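You operate a simulated robot arm through the tools that you are given. There is no shell and no other tool.

Carry out the task below with a simulated robot arm. There is one attempt and no reset: what you move stays moved.

Task
Set the angle gauge to about 45, bend the pipe in the bender to match, lay it on the gauge.
Fine: red clamp on before pulling; lever back, clamp off before lifting; straight part along the fence, bend at the pin. Where these are worked on the way, their far stop is far enough and under half their travel is too little: red clamp.

The check looks at the end state, three seconds after you hand in, the way a careful person would. Anything else that was tipped, shoved, dropped, spilled or broken makes it a failure.

Robot
A 6-joint arm with a two-finger gripper, fixed in place. Base frame: the origin is at the foot of the arm, x ahead of it, y to its left, z up. Readings come in m, rad, newtons and seconds.
Its first joint turns from -2.897 to 2.897 rad. Payload 3.43 kg.
The TCP is the grasp point between the finger pads, 0.02 m short of the fingertips. In the tool frame z runs along the fingers and y along their closing line. The gripper opens to 0.19 m. The gripper's body begins 0.248 m behind the TCP.
Orientation is that of the tool frame in the base frame, as a unit quaternion [x, y, z, w]. With the fingers straight down and closing along the base's y, the tool's x points along the base's -x, its y along +y and its z along -z.

Tools
- The arm moves only by the tool move_arm. Its arguments are lists of equal length, an entry for each row: "delta_rot": the turn, a rotation vector about the tool's x, y, z in rad, a list of three; "translation": the shift along the tool's x, y, z in m, a list of three; "jaw": the closure in counts, from 0 (fully open) to 255 (shut). In form: {"delta_rot": [[rx, ry, rz], ...], "translation": [[x, y, z], ...], "jaw": [jaw, ...]}. A call has 1 to 20 rows; each row shifts and turns the commanded pose from where the row before left it, along the tool's axes as they then stand. A row lasts 0.2 s, in which the tool goes at most 0.05 m and 0.15 rad; a call with a longer step from one row to the next is refused whole, and so is a gripper value outside its range. A pose out of reach is approached as far as the arm can. The call stops where the force on the tool passes 90 N (or 10 N more than at its start, if that is more) or the arm is blocked; 0.2 s more then pass. The fingers move at their own pace (about 0.045 m/s each) and stop on an object; they squeeze with about 25 N. The grip force told is the motor's: it shows also when the fingers shut on nothing. Time passes only in rows, and 0.2 s behind the last, so rows that do not move let the fingers close. It gives the time, the measured TCP pose, the force on the tool (base axes), the opening and the grip force at its end, in the units of the frame above (readings bear some noise), with the torque about the TCP (base axes, N m) and any sound that the robot's microphone picked up.
- Cameras (640 x 400 px; columns grow to the right, rows downward): "scene" is fixed at [0.39, -0.503, 1.4319]; the picture's right is [0.82, -0.57, 0.00], its down [-0.29, -0.42, -0.86] and it looks along [0.49, 0.71, -0.51] (base axes); focal length 373 px, centre (320, 200). "wrist" rides on the gripper at [0.07, -0.008, -0.288] in the tool frame; the picture's right is [0.12, 0.99, 0.00], its down [-0.96, 0.12, -0.25] and it looks along [-0.25, 0.03, 0.97] (tool axes); focal length 261 px, centre (320, 200). There is no depth. A picture from a camera that has moved, and an enlarged one, comes with that camera's place and axes in the base frame and with its lens. The place of the scene camera against the robot may be out by one fixed shift of up to 0.018 m in any direction.
- grab_frame(camera): a new picture of that camera. The clock stands still meanwhile.
- move_column(by): slides the trunk up (or, below 0, down) by that many m; the arm rides with it, the base frame stays. It gives what a move gives, with no picture.
- close_up(camera, box): a new picture of the part [left, top, right, bottom] of that camera's present view, enlarged. The clock stands still meanwhile.
- job_done(): hands the job in; it is judged then, once.

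Places have to be worked out from the pictures, the camera data and where the tool is seen. Open the gripper and draw the arm clear of the work before you hand the job in, unless the task says otherwise.

The tools are called after ">>>" by a JSON object that holds its "method" and its "body". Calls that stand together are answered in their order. move_arm: Moves the arm, as the interface text tells. Its arguments: {"type":"object","properties":{"delta_rot":{"type":"array","items":{"type":"array","items":{"type":"number"}}},"translation":{"type":"array","items":{"type":"array","items":{"type":"number"}}},"jaw":{"type":"array","items":{"type":"number"}}},"required":["delta_rot","translation","jaw"]} The other tools are called the same way: move_column (by) slides the trunk up or down; grab_frame (camera) takes a picture; close_up (camera, box) takes an enlarged picture of a part of a camera's view; job_done () hands the job in.

At the start:

```text
time_s: 0.0
tool_pos: [0.7195, 0.0363, 1.1797]
tcp_rot: [0.0, 1.0, 0.0, 0.0]
wrist_force: [-0.1, -0.8, 0.6]
moment: [-0.01, -0.02, 0.02]
grip_width: 0.1903
finger_force: 0.1
trunk travel left (down, up): [-0.175, 0.065]
```

scene: 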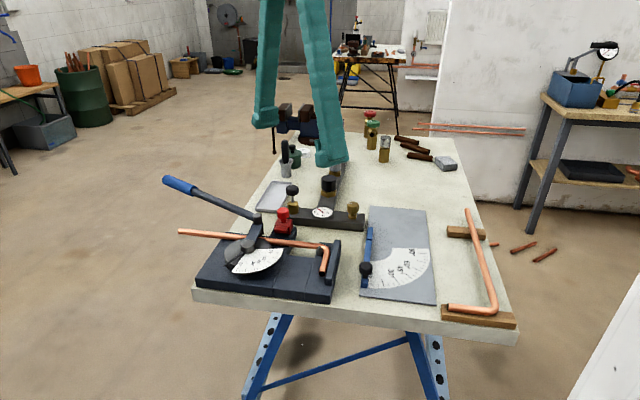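
wrist: 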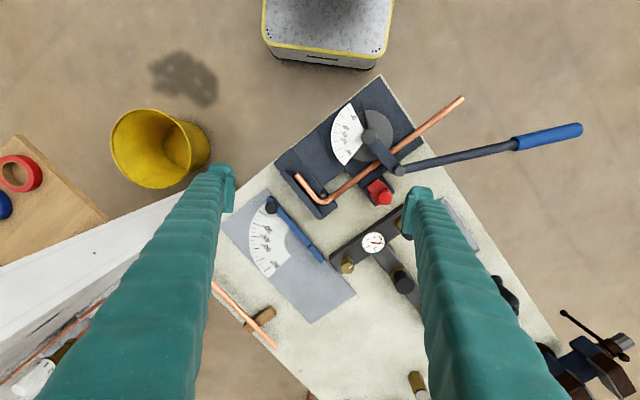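

I'll begin with enlarged views of the bender, gauge and the table from both cameras to see the details.

>>> {"method": "close_up", "body": {"camera": "scene", "box": [160, 160, 360, 310]}}

>>> {"method": "close_up", "body": {"camera": "scene", "box": [340, 190, 460, 310]}}

>>> {"method": "close_up", "body": {"camera": "wrist", "box": [260, 70, 600, 230]}}

>>> {"method": "close_up", "body": {"camera": "wrist", "box": [210, 170, 420, 350]}}

```text
2.67 times, centred on (260, 235) of scene
camera zoom: at [0.39, -0.503, 1.4319], right [0.82, -0.57, 0.0], down [-0.29, -0.42, -0.86], along [0.49, 0.71, -0.51], focal length 995 px, centre (480, 107)
```

zoom: 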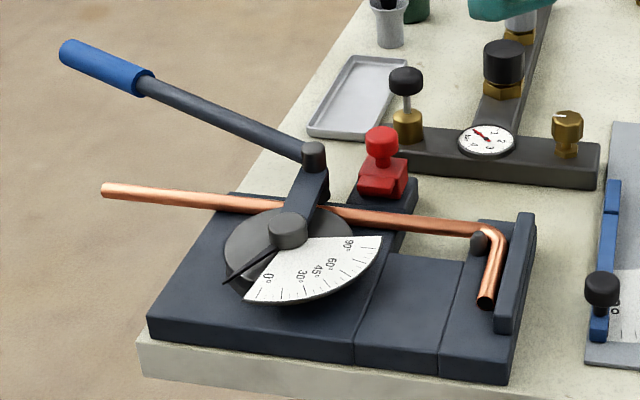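

```text
3.33 times, centred on (400, 250) of scene
camera zoom: at [0.39, -0.503, 1.4319], right [0.82, -0.57, 0.0], down [-0.29, -0.42, -0.86], along [0.49, 0.71, -0.51], focal length 1244 px, centre (53, 33)
```

zoom: 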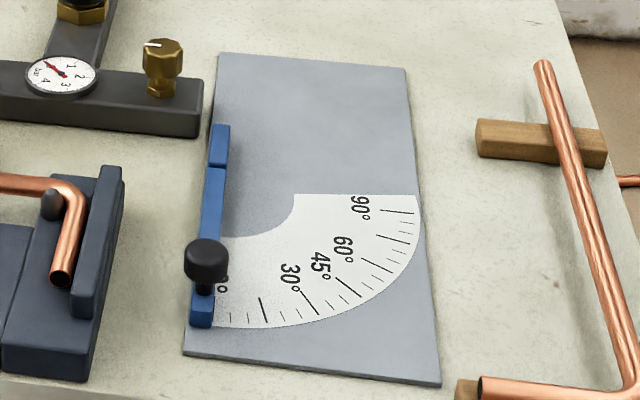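

```text
1.88 times, centred on (430, 150) of wrist
camera zoom: at [0.6495, 0.028, 1.4668], right [-0.12, 0.99, 0.0], down [0.96, 0.12, 0.25], along [0.25, 0.03, -0.97], focal length 491 px, centre (113, 294)
```

zoom: 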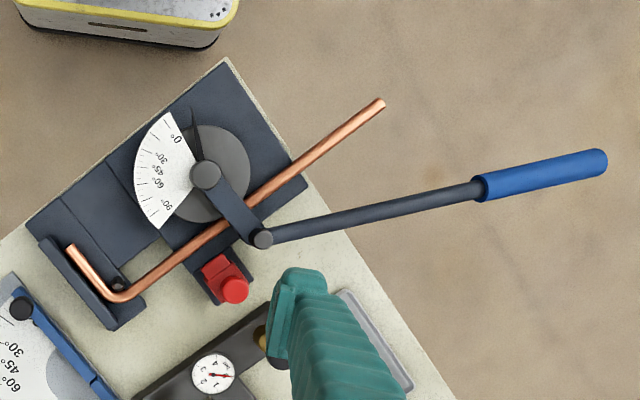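

```text
2.22 times, centred on (315, 260) of wrist
camera zoom: at [0.6495, 0.028, 1.4668], right [-0.12, 0.99, 0.0], down [0.96, 0.12, 0.25], along [0.25, 0.03, -0.97], focal length 579 px, centre (331, 67)
```

zoom: 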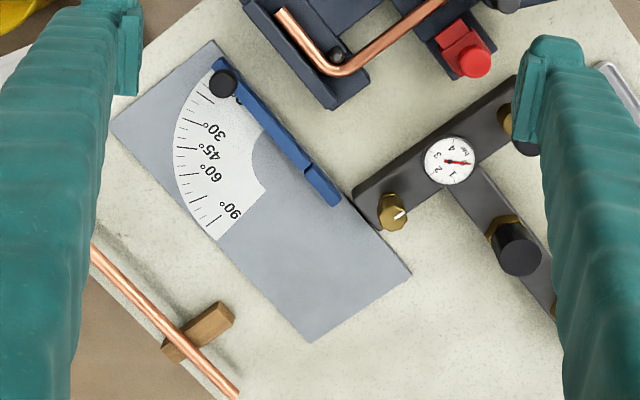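

The bender sits left, the gauge right, and the blade knob starts at 0°. I'll shift the arm over +x at this safe height to get a second wrist viewpoint for triangulating heights and places.

>>> {"method": "move_arm", "body": {"delta_rot": [[0, 0, 0], [0, 0, 0], [0, 0, 0], [0, 0, 0]], "translation": [[-0.04, 0, 0], [-0.04, 0, 0], [-0.04, 0, 0], [-0.04, 0, 0]], "jaw": [0, 0, 0, 0]}}

>>> {"method": "grab_frame", "body": {"camera": "wrist"}}

```text
time_s: 1.0
tool_pos: [0.8804, 0.0351, 1.1821]
tcp_rot: [-0.001, 1.0, 0.0, 0.001]
wrist_force: [-1.9, 0.4, 1.1]
moment: [-0.01, -0.28, -0.02]
grip_width: 0.1899
finger_force: 0.1
trunk travel left (down, up): [-0.175, 0.065]
```

```text
taken
camera wrist: at [0.809, 0.0281, 1.4675], right [-0.12, 0.99, 0.0], down [0.96, 0.12, 0.25], along [0.25, 0.03, -0.97], focal length 261 px, centre (320, 200)
```

wrist: 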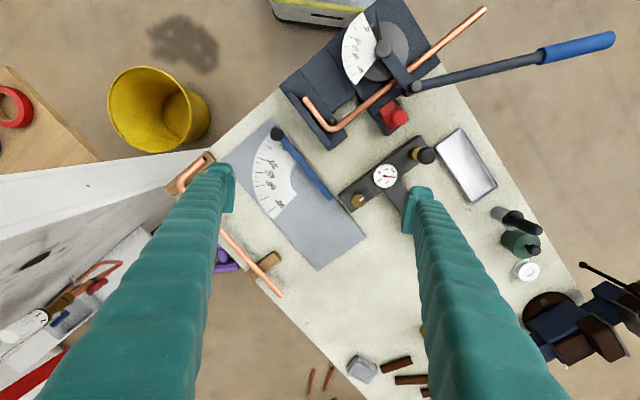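

From here both gauge and bender are visible; I'll enlarge both for measurement.

>>> {"method": "close_up", "body": {"camera": "wrist", "box": [200, 110, 400, 280]}}

>>> {"method": "close_up", "body": {"camera": "wrist", "box": [280, 0, 500, 150]}}

>>> {"method": "grab_frame", "body": {"camera": "scene"}}

```text
2.35 times, centred on (300, 195) of wrist
camera zoom: at [0.809, 0.0281, 1.4675], right [-0.12, 0.99, 0.0], down [0.96, 0.12, 0.25], along [0.25, 0.03, -0.97], focal length 613 px, centre (367, 212)
```

zoom: 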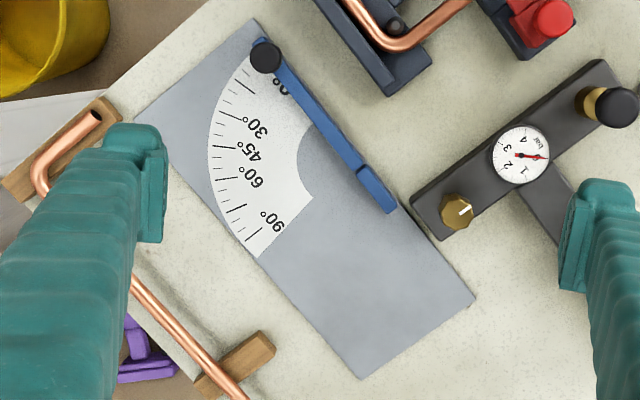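

```text
2.67 times, centred on (390, 75) of wrist
camera zoom: at [0.809, 0.0281, 1.4675], right [-0.12, 0.99, 0.0], down [0.96, 0.12, 0.25], along [0.25, 0.03, -0.97], focal length 695 px, centre (133, 533)
```

zoom: 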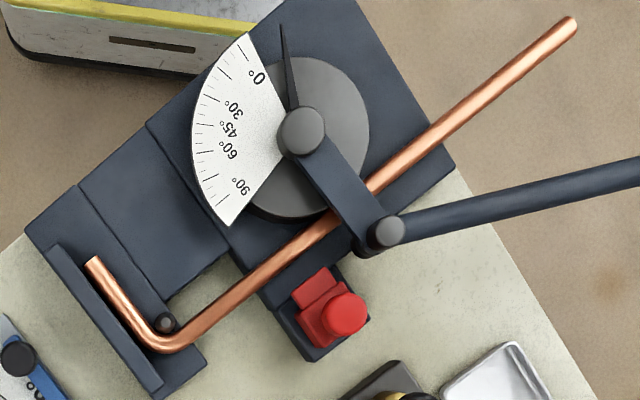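

```text
taken
```

scene: 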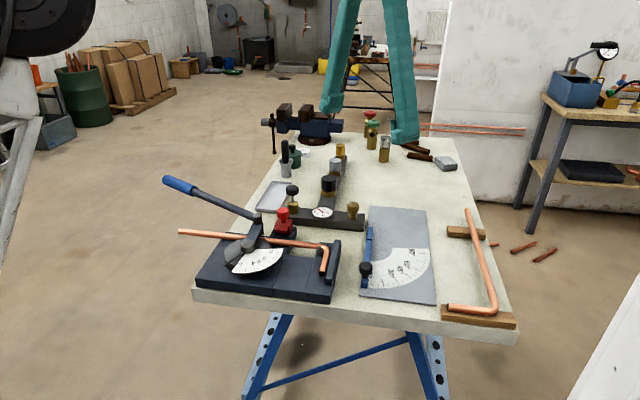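

Geometry so far: the bench is turned about 45°, gauge pivot around (0.91, 0.02), gauge knob (0.823, -0.06), bender pivot (0.646, 0.127), red clamp knob (0.763, 0.176, 0.945), lever grip about (0.60, 0.48, 0.93). I'll zoom in with the fixed camera on the clamp, die and gauge pin.

>>> {"method": "close_up", "body": {"camera": "scene", "box": [220, 195, 345, 290]}}

>>> {"method": "close_up", "body": {"camera": "scene", "box": [250, 190, 314, 240]}}

>>> {"method": "close_up", "body": {"camera": "scene", "box": [350, 215, 414, 305]}}

```text
4.21 times, centred on (282, 242) of scene
camera zoom: at [0.39, -0.503, 1.4319], right [0.82, -0.57, 0.0], down [-0.29, -0.42, -0.86], along [0.49, 0.71, -0.51], focal length 1571 px, centre (478, 21)
```

zoom: 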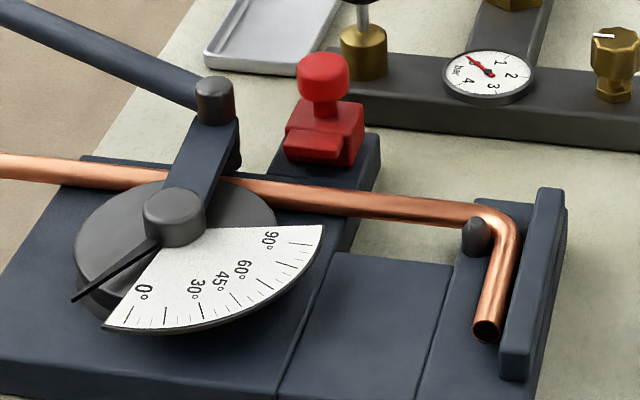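

```text
8.00 times, centred on (282, 215) of scene
camera zoom: at [0.39, -0.503, 1.4319], right [0.82, -0.57, 0.0], down [-0.29, -0.42, -0.86], along [0.49, 0.71, -0.51], focal length 2985 px, centre (624, 80)
```

zoom: 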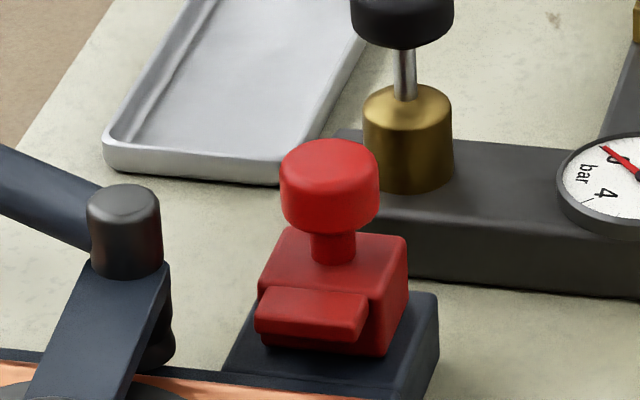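

```text
4.44 times, centred on (382, 260) of scene
camera zoom: at [0.39, -0.503, 1.4319], right [0.82, -0.57, 0.0], down [-0.29, -0.42, -0.86], along [0.49, 0.71, -0.51], focal length 1658 px, centre (44, -67)
```

zoom: 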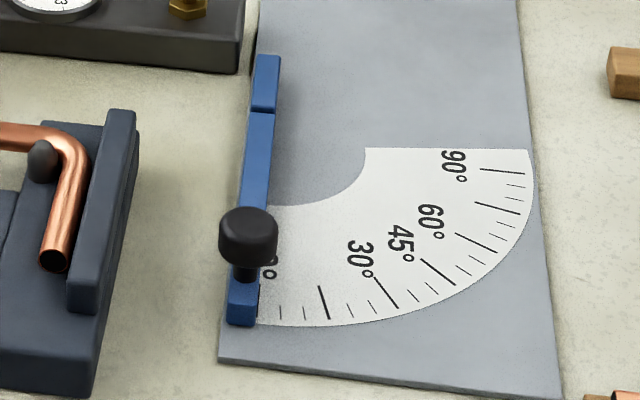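

The clamp is a red slide with a knob that moves toward the pipe. Now I lower the wrist over the gauge for a closer look at the pin and blade.

>>> {"method": "move_arm", "body": {"delta_rot": [[0, 0, 0], [0, 0, 0], [0, 0, 0], [0, 0, 0], [0, 0, 0]], "translation": [[-0.0125, -0.00875, 0.0375], [-0.0125, -0.00875, 0.0375], [-0.0125, -0.00875, 0.0375], [-0.0125, -0.00875, 0.0375], [0, 0, 0]], "jaw": [0, 0, 0, 0, 0]}}

>>> {"method": "grab_frame", "body": {"camera": "wrist"}}

>>> {"method": "close_up", "body": {"camera": "wrist", "box": [220, 60, 420, 185]}}

```text
time_s: 2.2
tool_pos: [0.9317, 0.0018, 1.0288]
tcp_rot: [0.0, 1.0, 0.0, 0.0]
wrist_force: [-0.2, 0.4, -0.2]
moment: [0.01, 0.03, 0.0]
grip_width: 0.19
finger_force: 0.0
trunk travel left (down, up): [-0.175, 0.065]
```

```text
taken
camera wrist: at [0.8609, -0.006, 1.3162], right [-0.12, 0.99, 0.0], down [0.96, 0.12, 0.25], along [0.25, 0.03, -0.97], focal length 261 px, centre (320, 200)
```

wrist: 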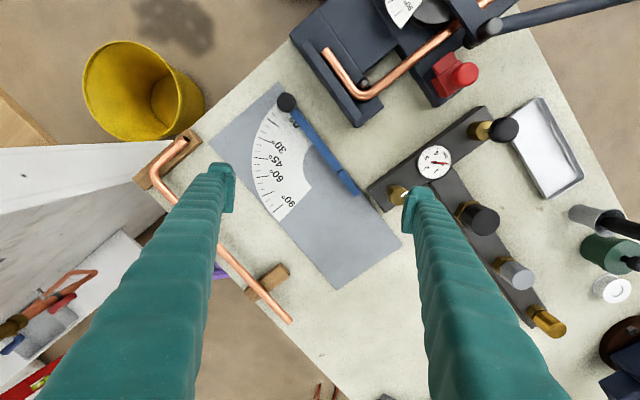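

```text
3.20 times, centred on (320, 122) of wrist
camera zoom: at [0.8609, -0.006, 1.3162], right [-0.12, 0.99, 0.0], down [0.96, 0.12, 0.25], along [0.25, 0.03, -0.97], focal length 834 px, centre (320, 448)
```

zoom: 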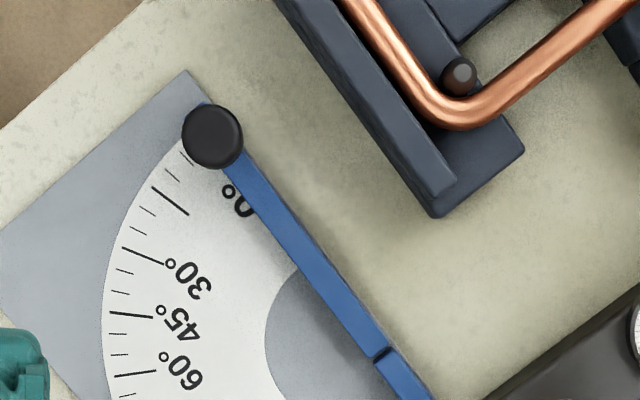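

I need to see the blade/fence joint and the pin more closely, plus the full scale.

>>> {"method": "close_up", "body": {"camera": "wrist", "box": [300, 140, 380, 205]}}

>>> {"method": "close_up", "body": {"camera": "wrist", "box": [240, 80, 380, 220]}}

>>> {"method": "close_up", "body": {"camera": "scene", "box": [355, 222, 395, 250]}}

```text
6.15 times, centred on (340, 172) of wrist
camera zoom: at [0.8609, -0.006, 1.3162], right [-0.12, 0.99, 0.0], down [0.96, 0.12, 0.25], along [0.25, 0.03, -0.97], focal length 1604 px, centre (197, 369)
```

zoom: 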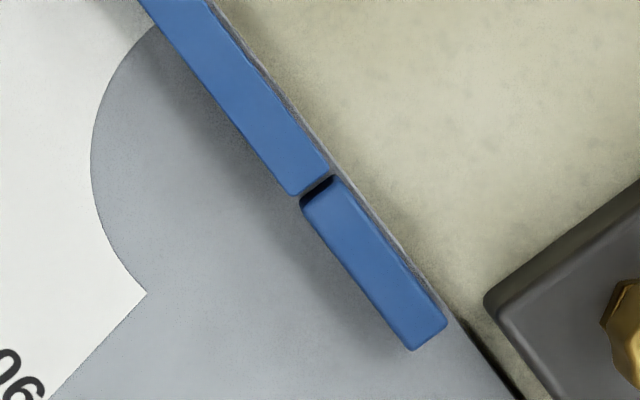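

```text
2.86 times, centred on (310, 150) of wrist
camera zoom: at [0.8609, -0.006, 1.3162], right [-0.12, 0.99, 0.0], down [0.96, 0.12, 0.25], along [0.25, 0.03, -0.97], focal length 745 px, centre (349, 343)
```

zoom: 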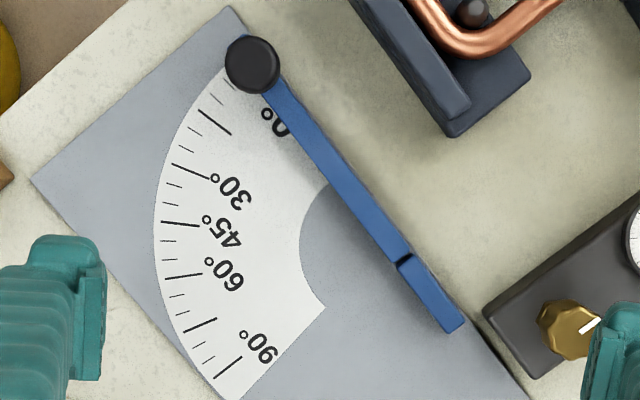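

```text
14.29 times, centred on (375, 236) of scene
camera zoom: at [0.39, -0.503, 1.4319], right [0.82, -0.57, 0.0], down [-0.29, -0.42, -0.86], along [0.49, 0.71, -0.51], focal length 5330 px, centre (-466, -314)
```

zoom: 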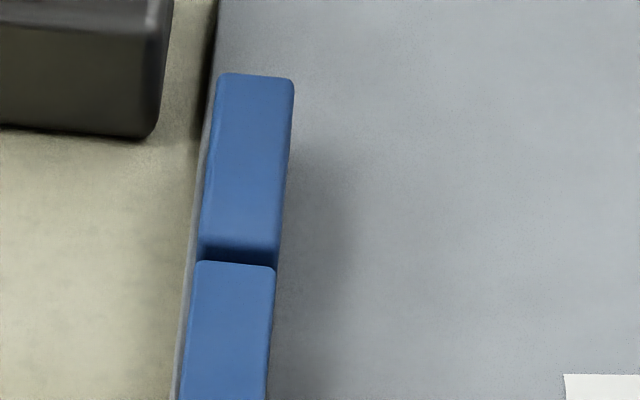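

The blade's inner edge pivots at the scale centre near (0.91, 0.025). I'll go above the gauge knob, turn the tool 45° so the fingers close along the blade's swing direction, and partly close the jaw.

>>> {"method": "move_arm", "body": {"delta_rot": [[0, 0, 0], [0, 0, 0], [0, 0, 0], [0, 0, -0.1309], [0, 0, -0.1309], [0, 0, -0.1309], [0, 0, -0.1309], [0, 0, -0.1309], [0, 0, -0.1309], [0, 0, 0], [0, 0, 0]], "translation": [[0.0363, -0.0213, 0], [0.0363, -0.0213, 0], [0.0363, -0.0213, 0], [0, 0, 0], [0, 0, 0], [0, 0, 0], [0, 0, 0], [0, 0, 0], [0, 0, 0], [0, 0, 0], [0, 0, 0]], "jaw": [181, 181, 181, 181, 181, 181, 181, 181, 181, 181, 181]}}

>>> {"method": "grab_frame", "body": {"camera": "wrist"}}

>>> {"method": "grab_frame", "body": {"camera": "scene"}}

```text
time_s: 4.6
tool_pos: [0.8202, -0.0629, 1.0306]
tcp_rot: [-0.384, 0.923, 0.0, 0.0]
wrist_force: [-1.0, -0.3, -0.1]
moment: [0.01, 0.02, -0.03]
grip_width: 0.0549
finger_force: 0.0
trunk travel left (down, up): [-0.175, 0.065]
```

```text
taken
camera wrist: at [0.7777, -0.1185, 1.3168], right [-0.79, 0.62, 0.0], down [0.6, 0.76, 0.25], along [0.15, 0.19, -0.97], focal length 261 px, centre (320, 200)
```

wrist: 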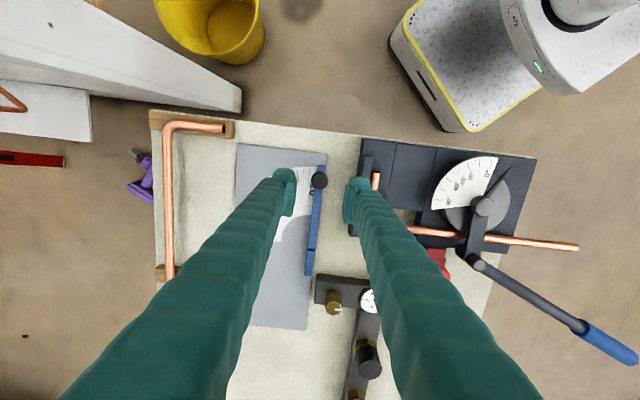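

```text
taken
```

scene: 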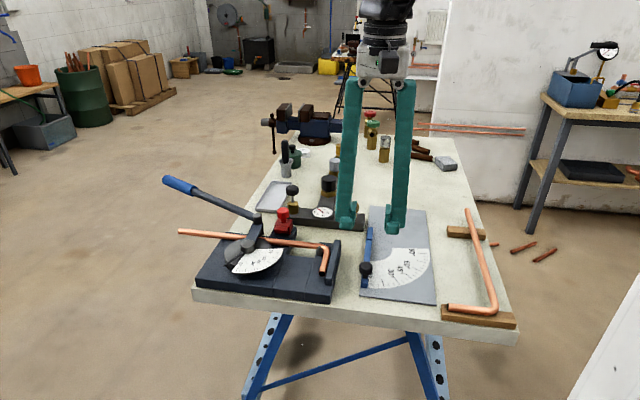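

The knob is right under the grasp point. I'll descend to TCP z≈0.90 and look before closing.

>>> {"method": "move_arm", "body": {"delta_rot": [[0, 0, 0], [0, 0, 0], [0, 0, 0], [0, 0, 0], [0, 0, 0], [0, 0, 0]], "translation": [[-0.003, 0, 0.035], [0, 0, 0.035], [0, 0, 0.03], [0, 0, 0.02], [0, 0, 0.01], [0, 0, 0]], "jaw": [181, 181, 181, 181, 181, 181]}}

>>> {"method": "grab_frame", "body": {"camera": "wrist"}}

>>> {"method": "close_up", "body": {"camera": "scene", "box": [330, 200, 430, 300]}}

```text
time_s: 6.0
tool_pos: [0.8226, -0.0603, 0.9011]
tcp_rot: [-0.383, 0.924, -0.001, 0.0]
wrist_force: [-0.2, -0.1, 0.1]
moment: [0.01, 0.0, 0.02]
grip_width: 0.0551
finger_force: 0.1
trunk travel left (down, up): [-0.175, 0.065]
```

```text
taken
camera wrist: at [0.7789, -0.1158, 1.187], right [-0.79, 0.62, 0.0], down [0.6, 0.76, 0.25], along [0.15, 0.19, -0.97], focal length 261 px, centre (320, 200)
```

wrist: 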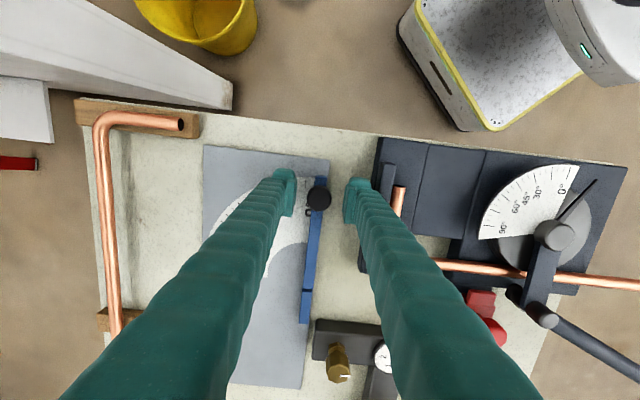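

```text
4.00 times, centred on (380, 250) of scene
camera zoom: at [0.39, -0.503, 1.4319], right [0.82, -0.57, 0.0], down [-0.29, -0.42, -0.86], along [0.49, 0.71, -0.51], focal length 1492 px, centre (80, 0)
```

zoom: 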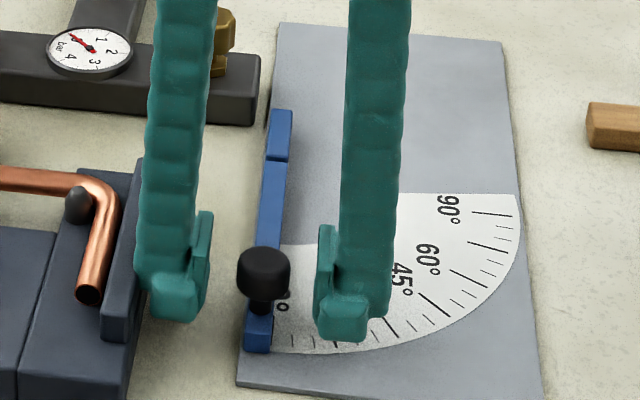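

Fingers straddle the knob cleanly. I'll lower 8 mm and close on it.

>>> {"method": "move_arm", "body": {"delta_rot": [[0, 0, 0], [0, 0, 0], [0, 0, 0], [0, 0, 0], [0, 0, 0]], "translation": [[0, 0, 0.008], [0, 0, 0], [0, 0, 0], [0, 0, 0], [0, 0, 0]], "jaw": [181, 255, 255, 255, 255]}}

>>> {"method": "close_up", "body": {"camera": "scene", "box": [330, 200, 430, 300]}}

>>> {"method": "grab_frame", "body": {"camera": "wrist"}}

```text
time_s: 7.2
tool_pos: [0.8227, -0.0619, 0.8925]
tcp_rot: [-0.383, 0.924, 0.0, 0.0]
wrist_force: [7.9, -3.4, 0.7]
moment: [0.05, 0.04, -0.05]
grip_width: 0.0231
finger_force: 44.5
trunk travel left (down, up): [-0.175, 0.065]
```

```text
4.00 times, centred on (380, 250) of scene
camera zoom: at [0.39, -0.503, 1.4319], right [0.82, -0.57, 0.0], down [-0.29, -0.42, -0.86], along [0.49, 0.71, -0.51], focal length 1492 px, centre (80, 0)
```

zoom: 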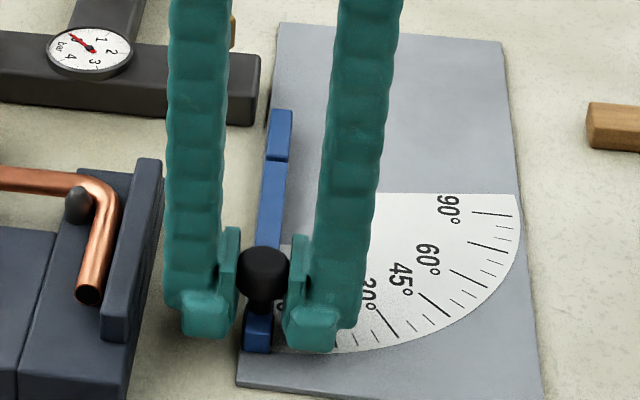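

```text
taken
camera wrist: at [0.7788, -0.1167, 1.1788], right [-0.79, 0.62, 0.0], down [0.6, 0.76, 0.25], along [0.15, 0.19, -0.97], focal length 261 px, centre (320, 200)
```

wrist: 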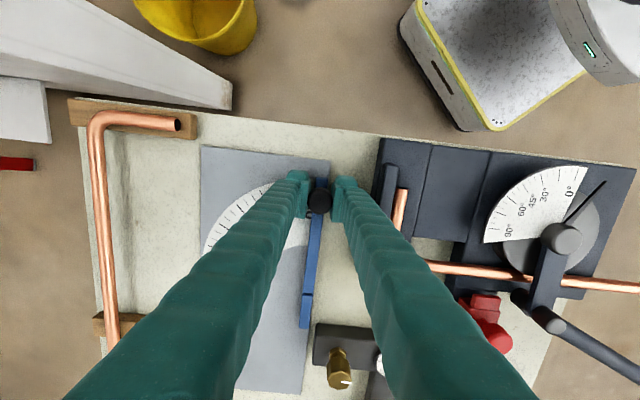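

Knob is held (23 mm wide). Swing it along the 45° arc about the pivot (radius ≈0.125), rotating the tool with it.

>>> {"method": "move_arm", "body": {"delta_rot": [[0, 0, -0.0873], [0, 0, -0.0873], [0, 0, -0.0873], [0, 0, -0.0873], [0, 0, -0.0873], [0, 0, -0.0873], [0, 0, -0.0873], [0, 0, -0.0873], [0, 0, -0.0873], [0, 0, 0]], "translation": [[0, -0.0109, 0], [0, -0.0109, 0], [0, -0.0109, 0], [0, -0.0109, 0], [0, -0.0109, 0], [0, -0.0109, 0], [0, -0.0109, 0], [0, -0.0109, 0], [0, -0.0109, 0], [0, 0, 0]], "jaw": [255, 255, 255, 255, 255, 255, 255, 255, 255, 255]}}

>>> {"method": "close_up", "body": {"camera": "scene", "box": [340, 200, 450, 310]}}

>>> {"method": "grab_frame", "body": {"camera": "wrist"}}

```text
time_s: 9.4
tool_pos: [0.9081, -0.1013, 0.891]
tcp_rot: [-0.707, 0.707, 0.0, 0.0]
wrist_force: [0.9, -15.9, 7.5]
moment: [0.08, -0.02, -0.09]
grip_width: 0.0233
finger_force: 45.4
trunk travel left (down, up): [-0.175, 0.065]
```

```text
3.64 times, centred on (395, 255) of scene
camera zoom: at [0.39, -0.503, 1.4319], right [0.82, -0.57, 0.0], down [-0.29, -0.42, -0.86], along [0.49, 0.71, -0.51], focal length 1357 px, centre (47, 0)
```

zoom: 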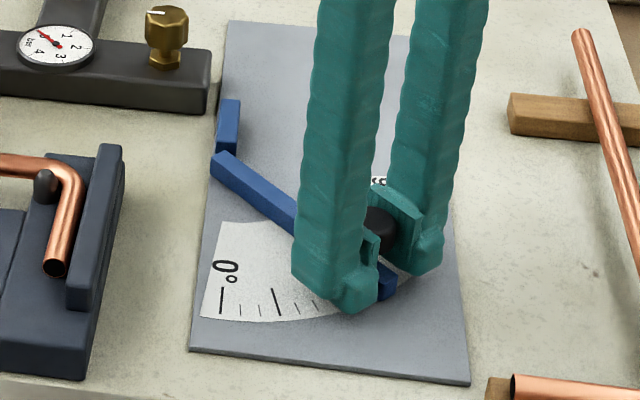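

```text
taken
camera wrist: at [0.9175, -0.1721, 1.1787], right [-0.99, -0.12, 0.0], down [-0.12, 0.96, 0.25], along [-0.03, 0.25, -0.97], focal length 261 px, centre (320, 200)
```

wrist: 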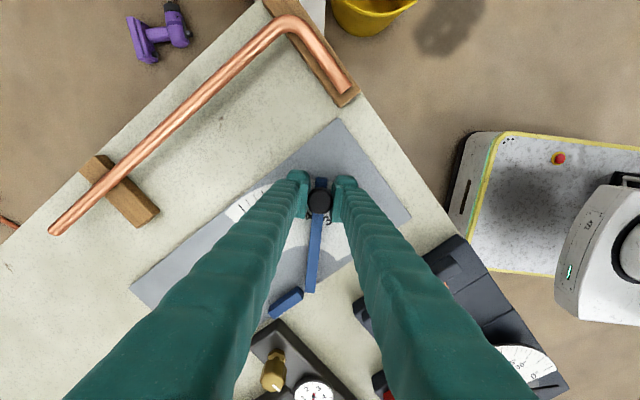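

The blade has swung; I'll release, rise, and read the angle.

>>> {"method": "move_arm", "body": {"delta_rot": [[0, 0, 0], [0, 0, 0], [0, 0, 0], [0, 0, 0], [0, 0, 0], [0, 0, 0], [0, 0, 0]], "translation": [[0, 0, 0], [0, 0, 0], [0, 0, 0], [0, 0, -0.03], [0, 0, -0.04], [0, 0, -0.04], [0, 0, -0.04]], "jaw": [170, 170, 170, 150, 100, 0, 0]}}

>>> {"method": "close_up", "body": {"camera": "scene", "box": [340, 200, 450, 310]}}

>>> {"method": "grab_frame", "body": {"camera": "wrist"}}

>>> {"method": "close_up", "body": {"camera": "wrist", "box": [220, 120, 420, 260]}}

```text
time_s: 11.0
tool_pos: [0.9068, -0.1004, 1.0394]
tcp_rot: [-0.707, 0.707, 0.0, 0.0]
wrist_force: [0.1, -0.2, -0.3]
moment: [-0.02, 0.09, -0.01]
grip_width: 0.1482
finger_force: 0.0
trunk travel left (down, up): [-0.175, 0.065]
```

```text
3.64 times, centred on (395, 255) of scene
camera zoom: at [0.39, -0.503, 1.4319], right [0.82, -0.57, 0.0], down [-0.29, -0.42, -0.86], along [0.49, 0.71, -0.51], focal length 1357 px, centre (47, 0)
```

zoom: 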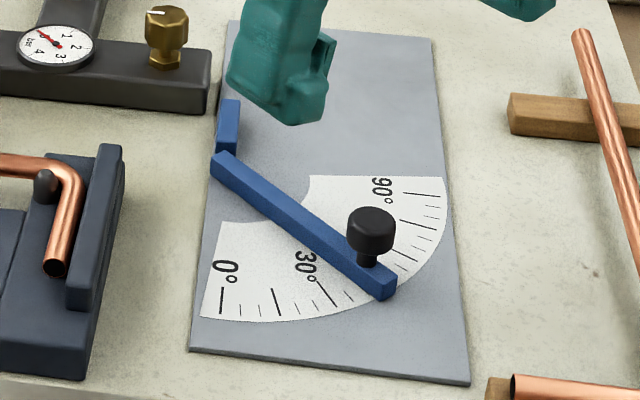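

```text
taken
camera wrist: at [0.9173, -0.1702, 1.3263], right [-0.99, -0.12, 0.0], down [-0.12, 0.96, 0.25], along [-0.03, 0.25, -0.97], focal length 261 px, centre (320, 200)
```

wrist: 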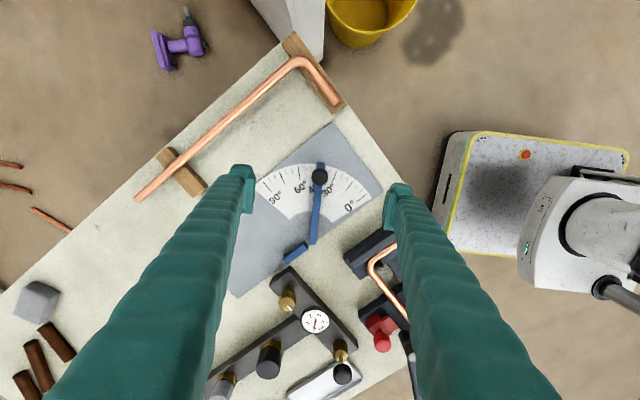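

```text
2.86 times, centred on (320, 190) of wrist
camera zoom: at [0.9173, -0.1702, 1.3263], right [-0.99, -0.12, 0.0], down [-0.12, 0.96, 0.25], along [-0.03, 0.25, -0.97], focal length 745 px, centre (320, 229)
```

zoom: 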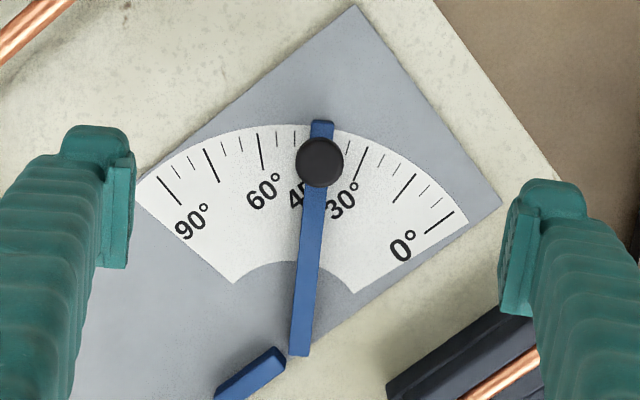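

Blade reads near 45°; I'll zoom in tightly to read it more precisely.

>>> {"method": "close_up", "body": {"camera": "wrist", "box": [280, 150, 360, 200]}}

>>> {"method": "close_up", "body": {"camera": "scene", "box": [410, 255, 474, 295]}}

>>> {"method": "close_up", "body": {"camera": "scene", "box": [420, 240, 470, 290]}}

```text
8.00 times, centred on (320, 175) of wrist
camera zoom: at [0.9173, -0.1702, 1.3263], right [-0.99, -0.12, 0.0], down [-0.12, 0.96, 0.25], along [-0.03, 0.25, -0.97], focal length 2085 px, centre (320, 400)
```

zoom: 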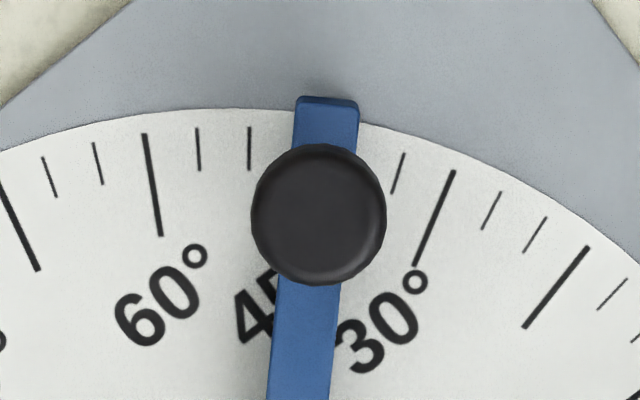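

```text
10.00 times, centred on (442, 275) of scene
camera zoom: at [0.39, -0.503, 1.4319], right [0.82, -0.57, 0.0], down [-0.29, -0.42, -0.86], along [0.49, 0.71, -0.51], focal length 3731 px, centre (-900, -550)
```

zoom: 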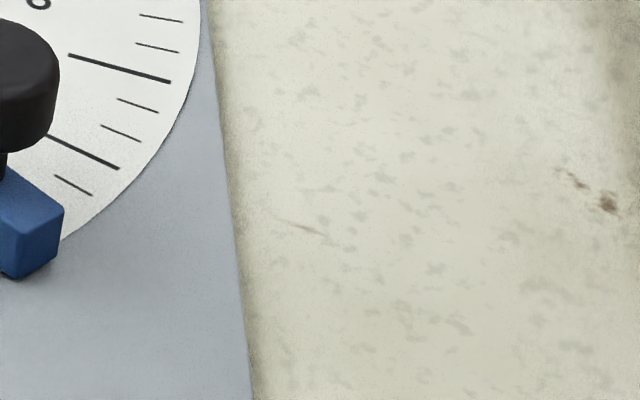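

```text
8.00 times, centred on (445, 265) of scene
camera zoom: at [0.39, -0.503, 1.4319], right [0.82, -0.57, 0.0], down [-0.29, -0.42, -0.86], along [0.49, 0.71, -0.51], focal length 2985 px, centre (-680, -320)
```

zoom: 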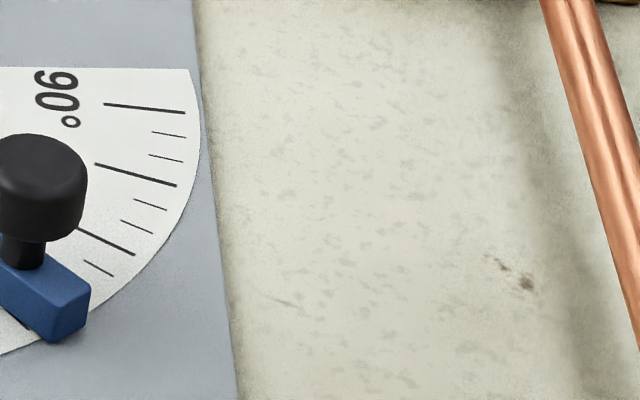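

The inner edge of the blade sits at about 45.5°, good. Next is the red clamp: I'll move over it at safe height and turn the tool so the fingers close along the clamp's slide direction.

>>> {"method": "move_arm", "body": {"delta_rot": [[0, 0, 0], [0, 0, 0], [0, 0, 0], [0, 0, 0], [0, 0, 0], [0, 0, 0], [0, 0, 0], [0, 0, 0]], "translation": [[-0.0345, 0.018, -0.005], [-0.0345, 0.018, -0.005], [-0.0345, 0.018, -0.005], [-0.0345, 0.018, -0.005], [-0.0345, 0.018, -0.005], [-0.0345, 0.018, -0.005], [-0.0345, 0.018, -0.005], [-0.0345, 0.018, -0.005]], "jaw": [0, 0, 0, 0, 0, 0, 0, 0]}}

>>> {"method": "move_arm", "body": {"delta_rot": [[0, 0, 0.1473], [0, 0, 0.1473], [0, 0, 0.1473], [0, 0, 0.1473], [0, 0, 0.1473], [0, 0, 0.1473], [0, 0, 0.1473], [0, 0, 0.1473], [0, 0, 0.1473], [0, 0, 0.1473], [0, 0, 0.1473], [0, 0, 0.1473], [0, 0, 0.1473], [0, 0, 0.1473], [0, 0, 0.1473], [0, 0, 0.1473], [0, 0, 0]], "translation": [[0, 0, 0], [0, 0, 0], [0, 0, 0], [0, 0, 0], [0, 0, 0], [0, 0, 0], [0, 0, 0], [0, 0, 0], [0, 0, 0], [0, 0, 0], [0, 0, 0], [0, 0, 0], [0, 0, 0], [0, 0, 0], [0, 0, 0], [0, 0, 0], [0, 0, 0]], "jaw": [0, 0, 0, 0, 0, 0, 0, 0, 0, 0, 0, 0, 0, 0, 0, 0, 0]}}

>>> {"method": "grab_frame", "body": {"camera": "wrist"}}

>>> {"method": "close_up", "body": {"camera": "wrist", "box": [220, 80, 420, 230]}}

```text
time_s: 12.8
tool_pos: [0.7667, 0.1758, 1.0835]
tcp_rot: [-0.707, 0.707, 0.0, -0.001]
wrist_force: [-0.2, -0.8, -0.4]
moment: [0.12, 0.09, -0.02]
grip_width: 0.1902
finger_force: 0.1
trunk travel left (down, up): [-0.175, 0.065]
```

```text
time_s: 16.4
tool_pos: [0.7656, 0.1744, 1.0817]
tcp_rot: [0.384, 0.923, 0.001, 0.0]
wrist_force: [0.4, 0.0, -0.6]
moment: [0.0, 0.0, 0.0]
grip_width: 0.1901
finger_force: 0.0
trunk travel left (down, up): [-0.175, 0.065]
```

```text
taken
camera wrist: at [0.71, 0.2186, 1.3689], right [0.62, 0.79, 0.0], down [0.76, -0.6, 0.25], along [0.19, -0.15, -0.97], focal length 261 px, centre (320, 200)
```

wrist: 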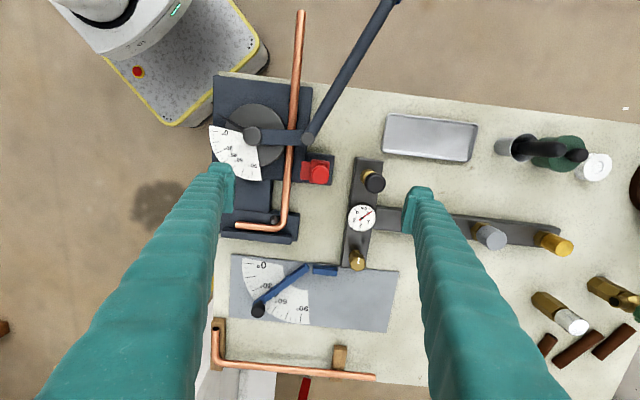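

```text
2.67 times, centred on (320, 155) of wrist
camera zoom: at [0.71, 0.2186, 1.3689], right [0.62, 0.79, 0.0], down [0.76, -0.6, 0.25], along [0.19, -0.15, -0.97], focal length 695 px, centre (320, 320)
```

zoom: 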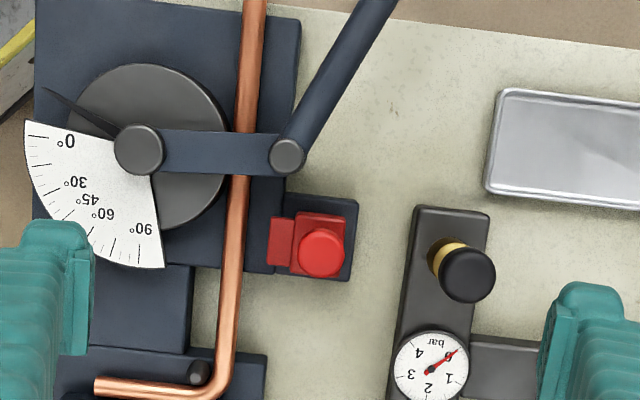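

Knob at about (0.763, 0.177), cap top ≈0.945, jaw gap to the pipe ≈15 mm. I'll narrow the jaw and descend around the knob.

>>> {"method": "move_arm", "body": {"delta_rot": [[0, 0, 0], [0, 0, 0], [0, 0, 0], [0, 0, 0], [0, 0, 0], [0, 0, 0], [0, 0, 0], [0, 0, 0]], "translation": [[0.0037, 0, 0.02], [0, 0, 0.02], [0, 0, 0.02], [0, 0, 0.02], [0, 0, 0.02], [0, 0, 0.02], [0, 0, 0.01], [0, 0, 0]], "jaw": [161, 161, 161, 161, 161, 161, 161, 161]}}

>>> {"method": "grab_frame", "body": {"camera": "wrist"}}

>>> {"method": "close_up", "body": {"camera": "scene", "box": [235, 180, 335, 260]}}

```text
time_s: 18.2
tool_pos: [0.7622, 0.1755, 0.9512]
tcp_rot: [0.383, 0.924, 0.0, 0.0]
wrist_force: [-0.5, 0.3, 0.0]
moment: [-0.01, 0.0, 0.0]
grip_width: 0.07
finger_force: 0.0
trunk travel left (down, up): [-0.175, 0.065]
```

```text
taken
camera wrist: at [0.7076, 0.2204, 1.2379], right [0.62, 0.79, 0.0], down [0.76, -0.6, 0.25], along [0.19, -0.15, -0.97], focal length 261 px, centre (320, 200)
```

wrist: 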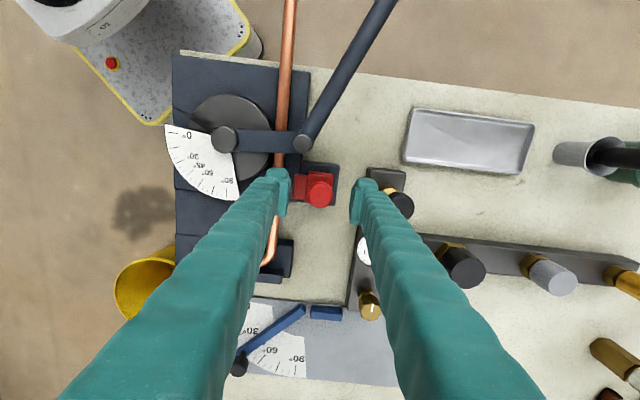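

```text
5.00 times, centred on (285, 220) of scene
camera zoom: at [0.39, -0.503, 1.4319], right [0.82, -0.57, 0.0], down [-0.29, -0.42, -0.86], along [0.49, 0.71, -0.51], focal length 1866 px, centre (495, 100)
```

zoom: 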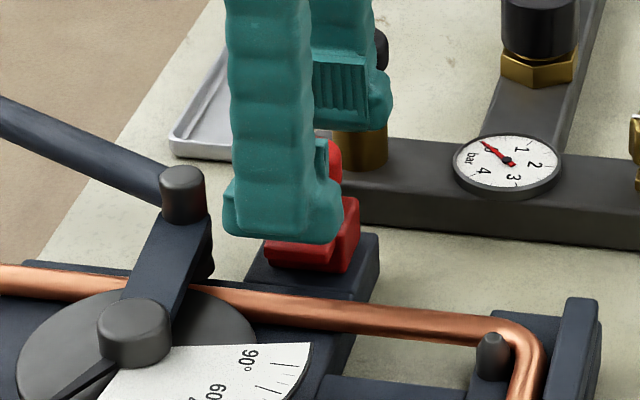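

Fingers straddle the red knob with clearance to the valve post behind. Lower slightly and close.

>>> {"method": "move_arm", "body": {"delta_rot": [[0, 0, 0], [0, 0, 0], [0, 0, 0], [0, 0, 0], [0, 0, 0]], "translation": [[0, 0, 0.007], [0, 0, 0], [0, 0, 0], [0, 0, 0], [0, 0, 0]], "jaw": [161, 255, 255, 255, 255]}}

>>> {"method": "close_up", "body": {"camera": "scene", "box": [235, 180, 335, 260]}}

>>> {"method": "close_up", "body": {"camera": "wrist", "box": [220, 120, 420, 245]}}

```text
time_s: 19.4
tool_pos: [0.7621, 0.1766, 0.9442]
tcp_rot: [0.382, 0.924, 0.0, 0.0]
wrist_force: [-1.7, -1.1, -0.6]
moment: [-0.03, -0.01, -0.02]
grip_width: 0.0282
finger_force: 42.1
trunk travel left (down, up): [-0.175, 0.065]
```

```text
5.00 times, centred on (285, 220) of scene
camera zoom: at [0.39, -0.503, 1.4319], right [0.82, -0.57, 0.0], down [-0.29, -0.42, -0.86], along [0.49, 0.71, -0.51], focal length 1866 px, centre (495, 100)
```

zoom: 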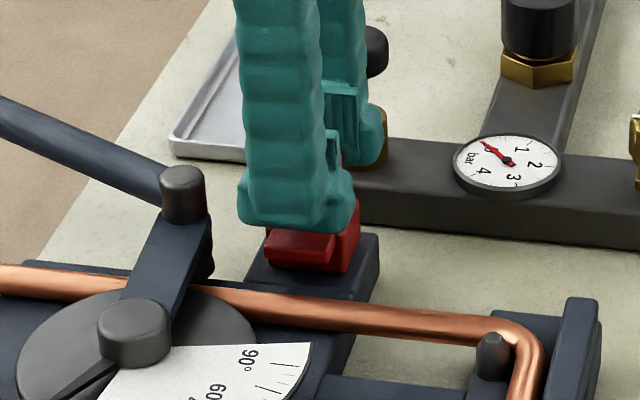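

```text
3.20 times, centred on (320, 182) of wrist
camera zoom: at [0.7078, 0.2207, 1.231], right [0.62, 0.79, 0.0], down [0.76, -0.6, 0.25], along [0.19, -0.15, -0.97], focal length 834 px, centre (320, 256)
```

zoom: 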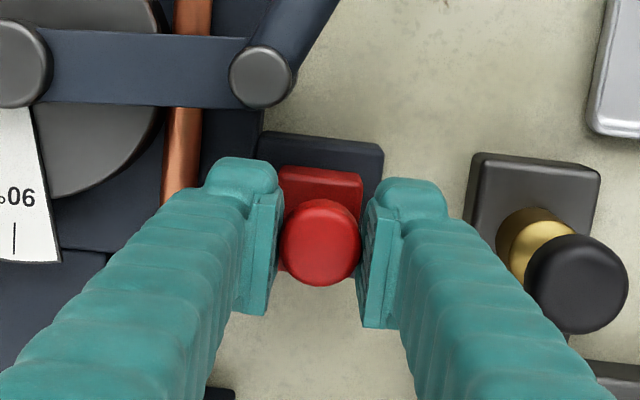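

Knob gripped (28 mm). Slide the clamp toward the pipe in small steps and watch the force.

>>> {"method": "move_arm", "body": {"delta_rot": [[0, 0, 0], [0, 0, 0], [0, 0, 0], [0, 0, 0]], "translation": [[0, -0.004, 0], [0, -0.004, 0], [0, -0.004, 0], [0, 0, 0]], "jaw": [255, 255, 255, 255]}}

>>> {"method": "close_up", "body": {"camera": "wrist", "box": [220, 120, 420, 245]}}

```text
time_s: 20.4
tool_pos: [0.7526, 0.1674, 0.9443]
tcp_rot: [0.382, 0.924, 0.001, 0.0]
wrist_force: [5.2, -3.1, -4.5]
moment: [-0.17, -0.18, 0.02]
grip_width: 0.0281
finger_force: 44.5
trunk travel left (down, up): [-0.175, 0.065]
```

```text
3.20 times, centred on (320, 182) of wrist
camera zoom: at [0.699, 0.2119, 1.2311], right [0.62, 0.79, 0.0], down [0.76, -0.6, 0.25], along [0.19, -0.15, -0.97], focal length 834 px, centre (320, 256)
```

zoom: 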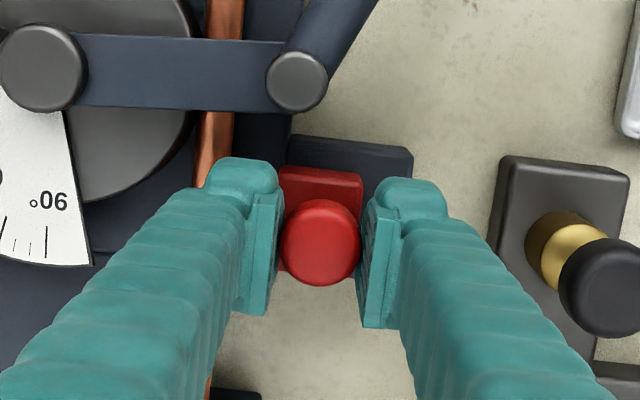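

It slides with little resistance. Continue toward the pipe.

>>> {"method": "move_arm", "body": {"delta_rot": [[0, 0, 0], [0, 0, 0], [0, 0, 0], [0, 0, 0]], "translation": [[0, -0.003, 0], [0, -0.003, 0], [0, -0.003, 0], [0, 0, 0]], "jaw": [255, 255, 255, 255]}}

>>> {"method": "close_up", "body": {"camera": "wrist", "box": [220, 120, 420, 245]}}

>>> {"method": "close_up", "body": {"camera": "scene", "box": [235, 180, 335, 260]}}

```text
time_s: 21.4
tool_pos: [0.7488, 0.1624, 0.9442]
tcp_rot: [0.383, 0.924, -0.001, -0.001]
wrist_force: [5.1, -3.2, -5.3]
moment: [0.0, -0.02, 0.02]
grip_width: 0.0277
finger_force: 45.0
trunk travel left (down, up): [-0.175, 0.065]
```

```text
3.20 times, centred on (320, 182) of wrist
camera zoom: at [0.6936, 0.2065, 1.2311], right [0.62, 0.79, 0.0], down [0.76, -0.6, 0.25], along [0.19, -0.15, -0.97], focal length 834 px, centre (320, 256)
```

zoom: 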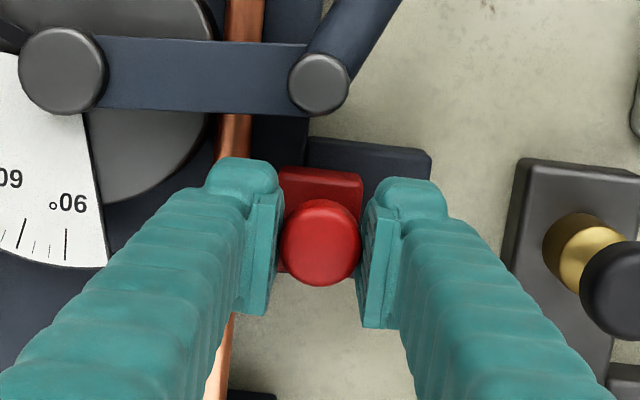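

```text
5.00 times, centred on (285, 220) of scene
camera zoom: at [0.39, -0.503, 1.4319], right [0.82, -0.57, 0.0], down [-0.29, -0.42, -0.86], along [0.49, 0.71, -0.51], focal length 1866 px, centre (495, 100)
```

zoom: 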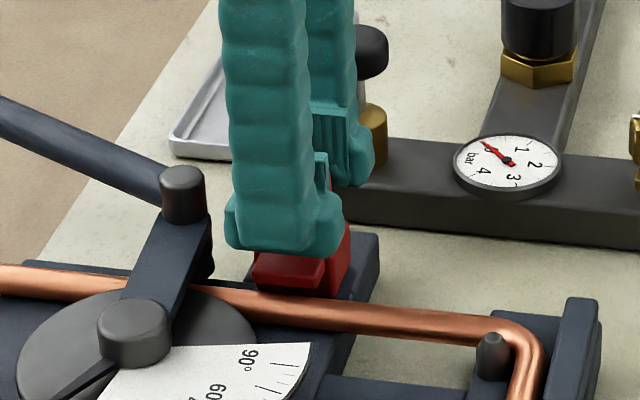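

About 19 mm travelled, jaw nearly at the pipe. Keep going in finer steps to the stop.

>>> {"method": "move_arm", "body": {"delta_rot": [[0, 0, 0], [0, 0, 0], [0, 0, 0], [0, 0, 0], [0, 0, 0]], "translation": [[0, -0.002, 0], [0, -0.002, 0], [0, -0.002, 0], [0, -0.002, 0], [0, 0, 0]], "jaw": [255, 255, 255, 255, 255]}}

>>> {"method": "close_up", "body": {"camera": "scene", "box": [235, 180, 335, 260]}}

```text
time_s: 22.6
tool_pos: [0.7435, 0.1559, 0.9453]
tcp_rot: [0.383, 0.924, 0.0, -0.001]
wrist_force: [4.2, -4.7, -13.1]
moment: [-0.11, -0.07, -0.03]
grip_width: 0.0279
finger_force: 44.8
trunk travel left (down, up): [-0.175, 0.065]
```

```text
5.00 times, centred on (285, 220) of scene
camera zoom: at [0.39, -0.503, 1.4319], right [0.82, -0.57, 0.0], down [-0.29, -0.42, -0.86], along [0.49, 0.71, -0.51], focal length 1866 px, centre (495, 100)
```

zoom: 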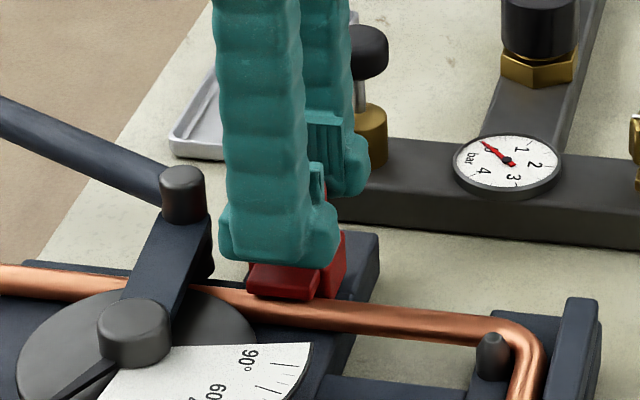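

No hard stop yet (28 mm travelled); continue a few more millimetres.

>>> {"method": "move_arm", "body": {"delta_rot": [[0, 0, 0], [0, 0, 0], [0, 0, 0], [0, 0, 0], [0, 0, 0]], "translation": [[0, -0.002, 0], [0, -0.002, 0], [0, -0.002, 0], [0, -0.002, 0], [0, 0, 0]], "jaw": [255, 255, 255, 255, 255]}}

>>> {"method": "close_up", "body": {"camera": "scene", "box": [235, 180, 335, 260]}}

>>> {"method": "close_up", "body": {"camera": "wrist", "box": [220, 120, 420, 245]}}

```text
time_s: 23.8
tool_pos: [0.74, 0.1548, 0.9446]
tcp_rot: [0.382, 0.924, 0.002, 0.002]
wrist_force: [64.6, 40.9, -13.7]
moment: [0.44, -0.19, -0.2]
grip_width: 0.0284
finger_force: 44.9
trunk travel left (down, up): [-0.175, 0.065]
```

```text
5.00 times, centred on (285, 220) of scene
camera zoom: at [0.39, -0.503, 1.4319], right [0.82, -0.57, 0.0], down [-0.29, -0.42, -0.86], along [0.49, 0.71, -0.51], focal length 1866 px, centre (495, 100)
```

zoom: 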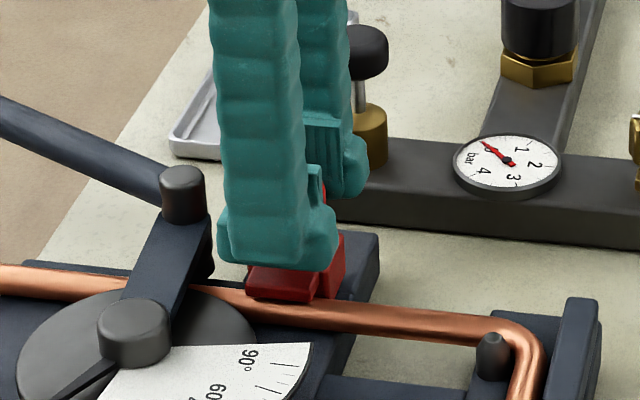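

```text
3.20 times, centred on (320, 182) of wrist
camera zoom: at [0.6842, 0.1983, 1.2312], right [0.62, 0.79, 0.0], down [0.76, -0.6, 0.25], along [0.2, -0.15, -0.97], focal length 834 px, centre (320, 256)
```

zoom: 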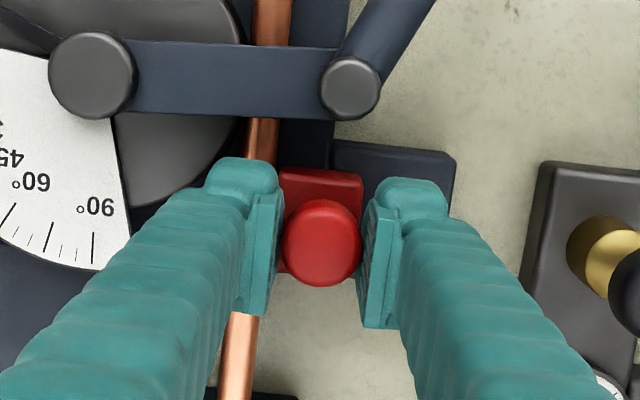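

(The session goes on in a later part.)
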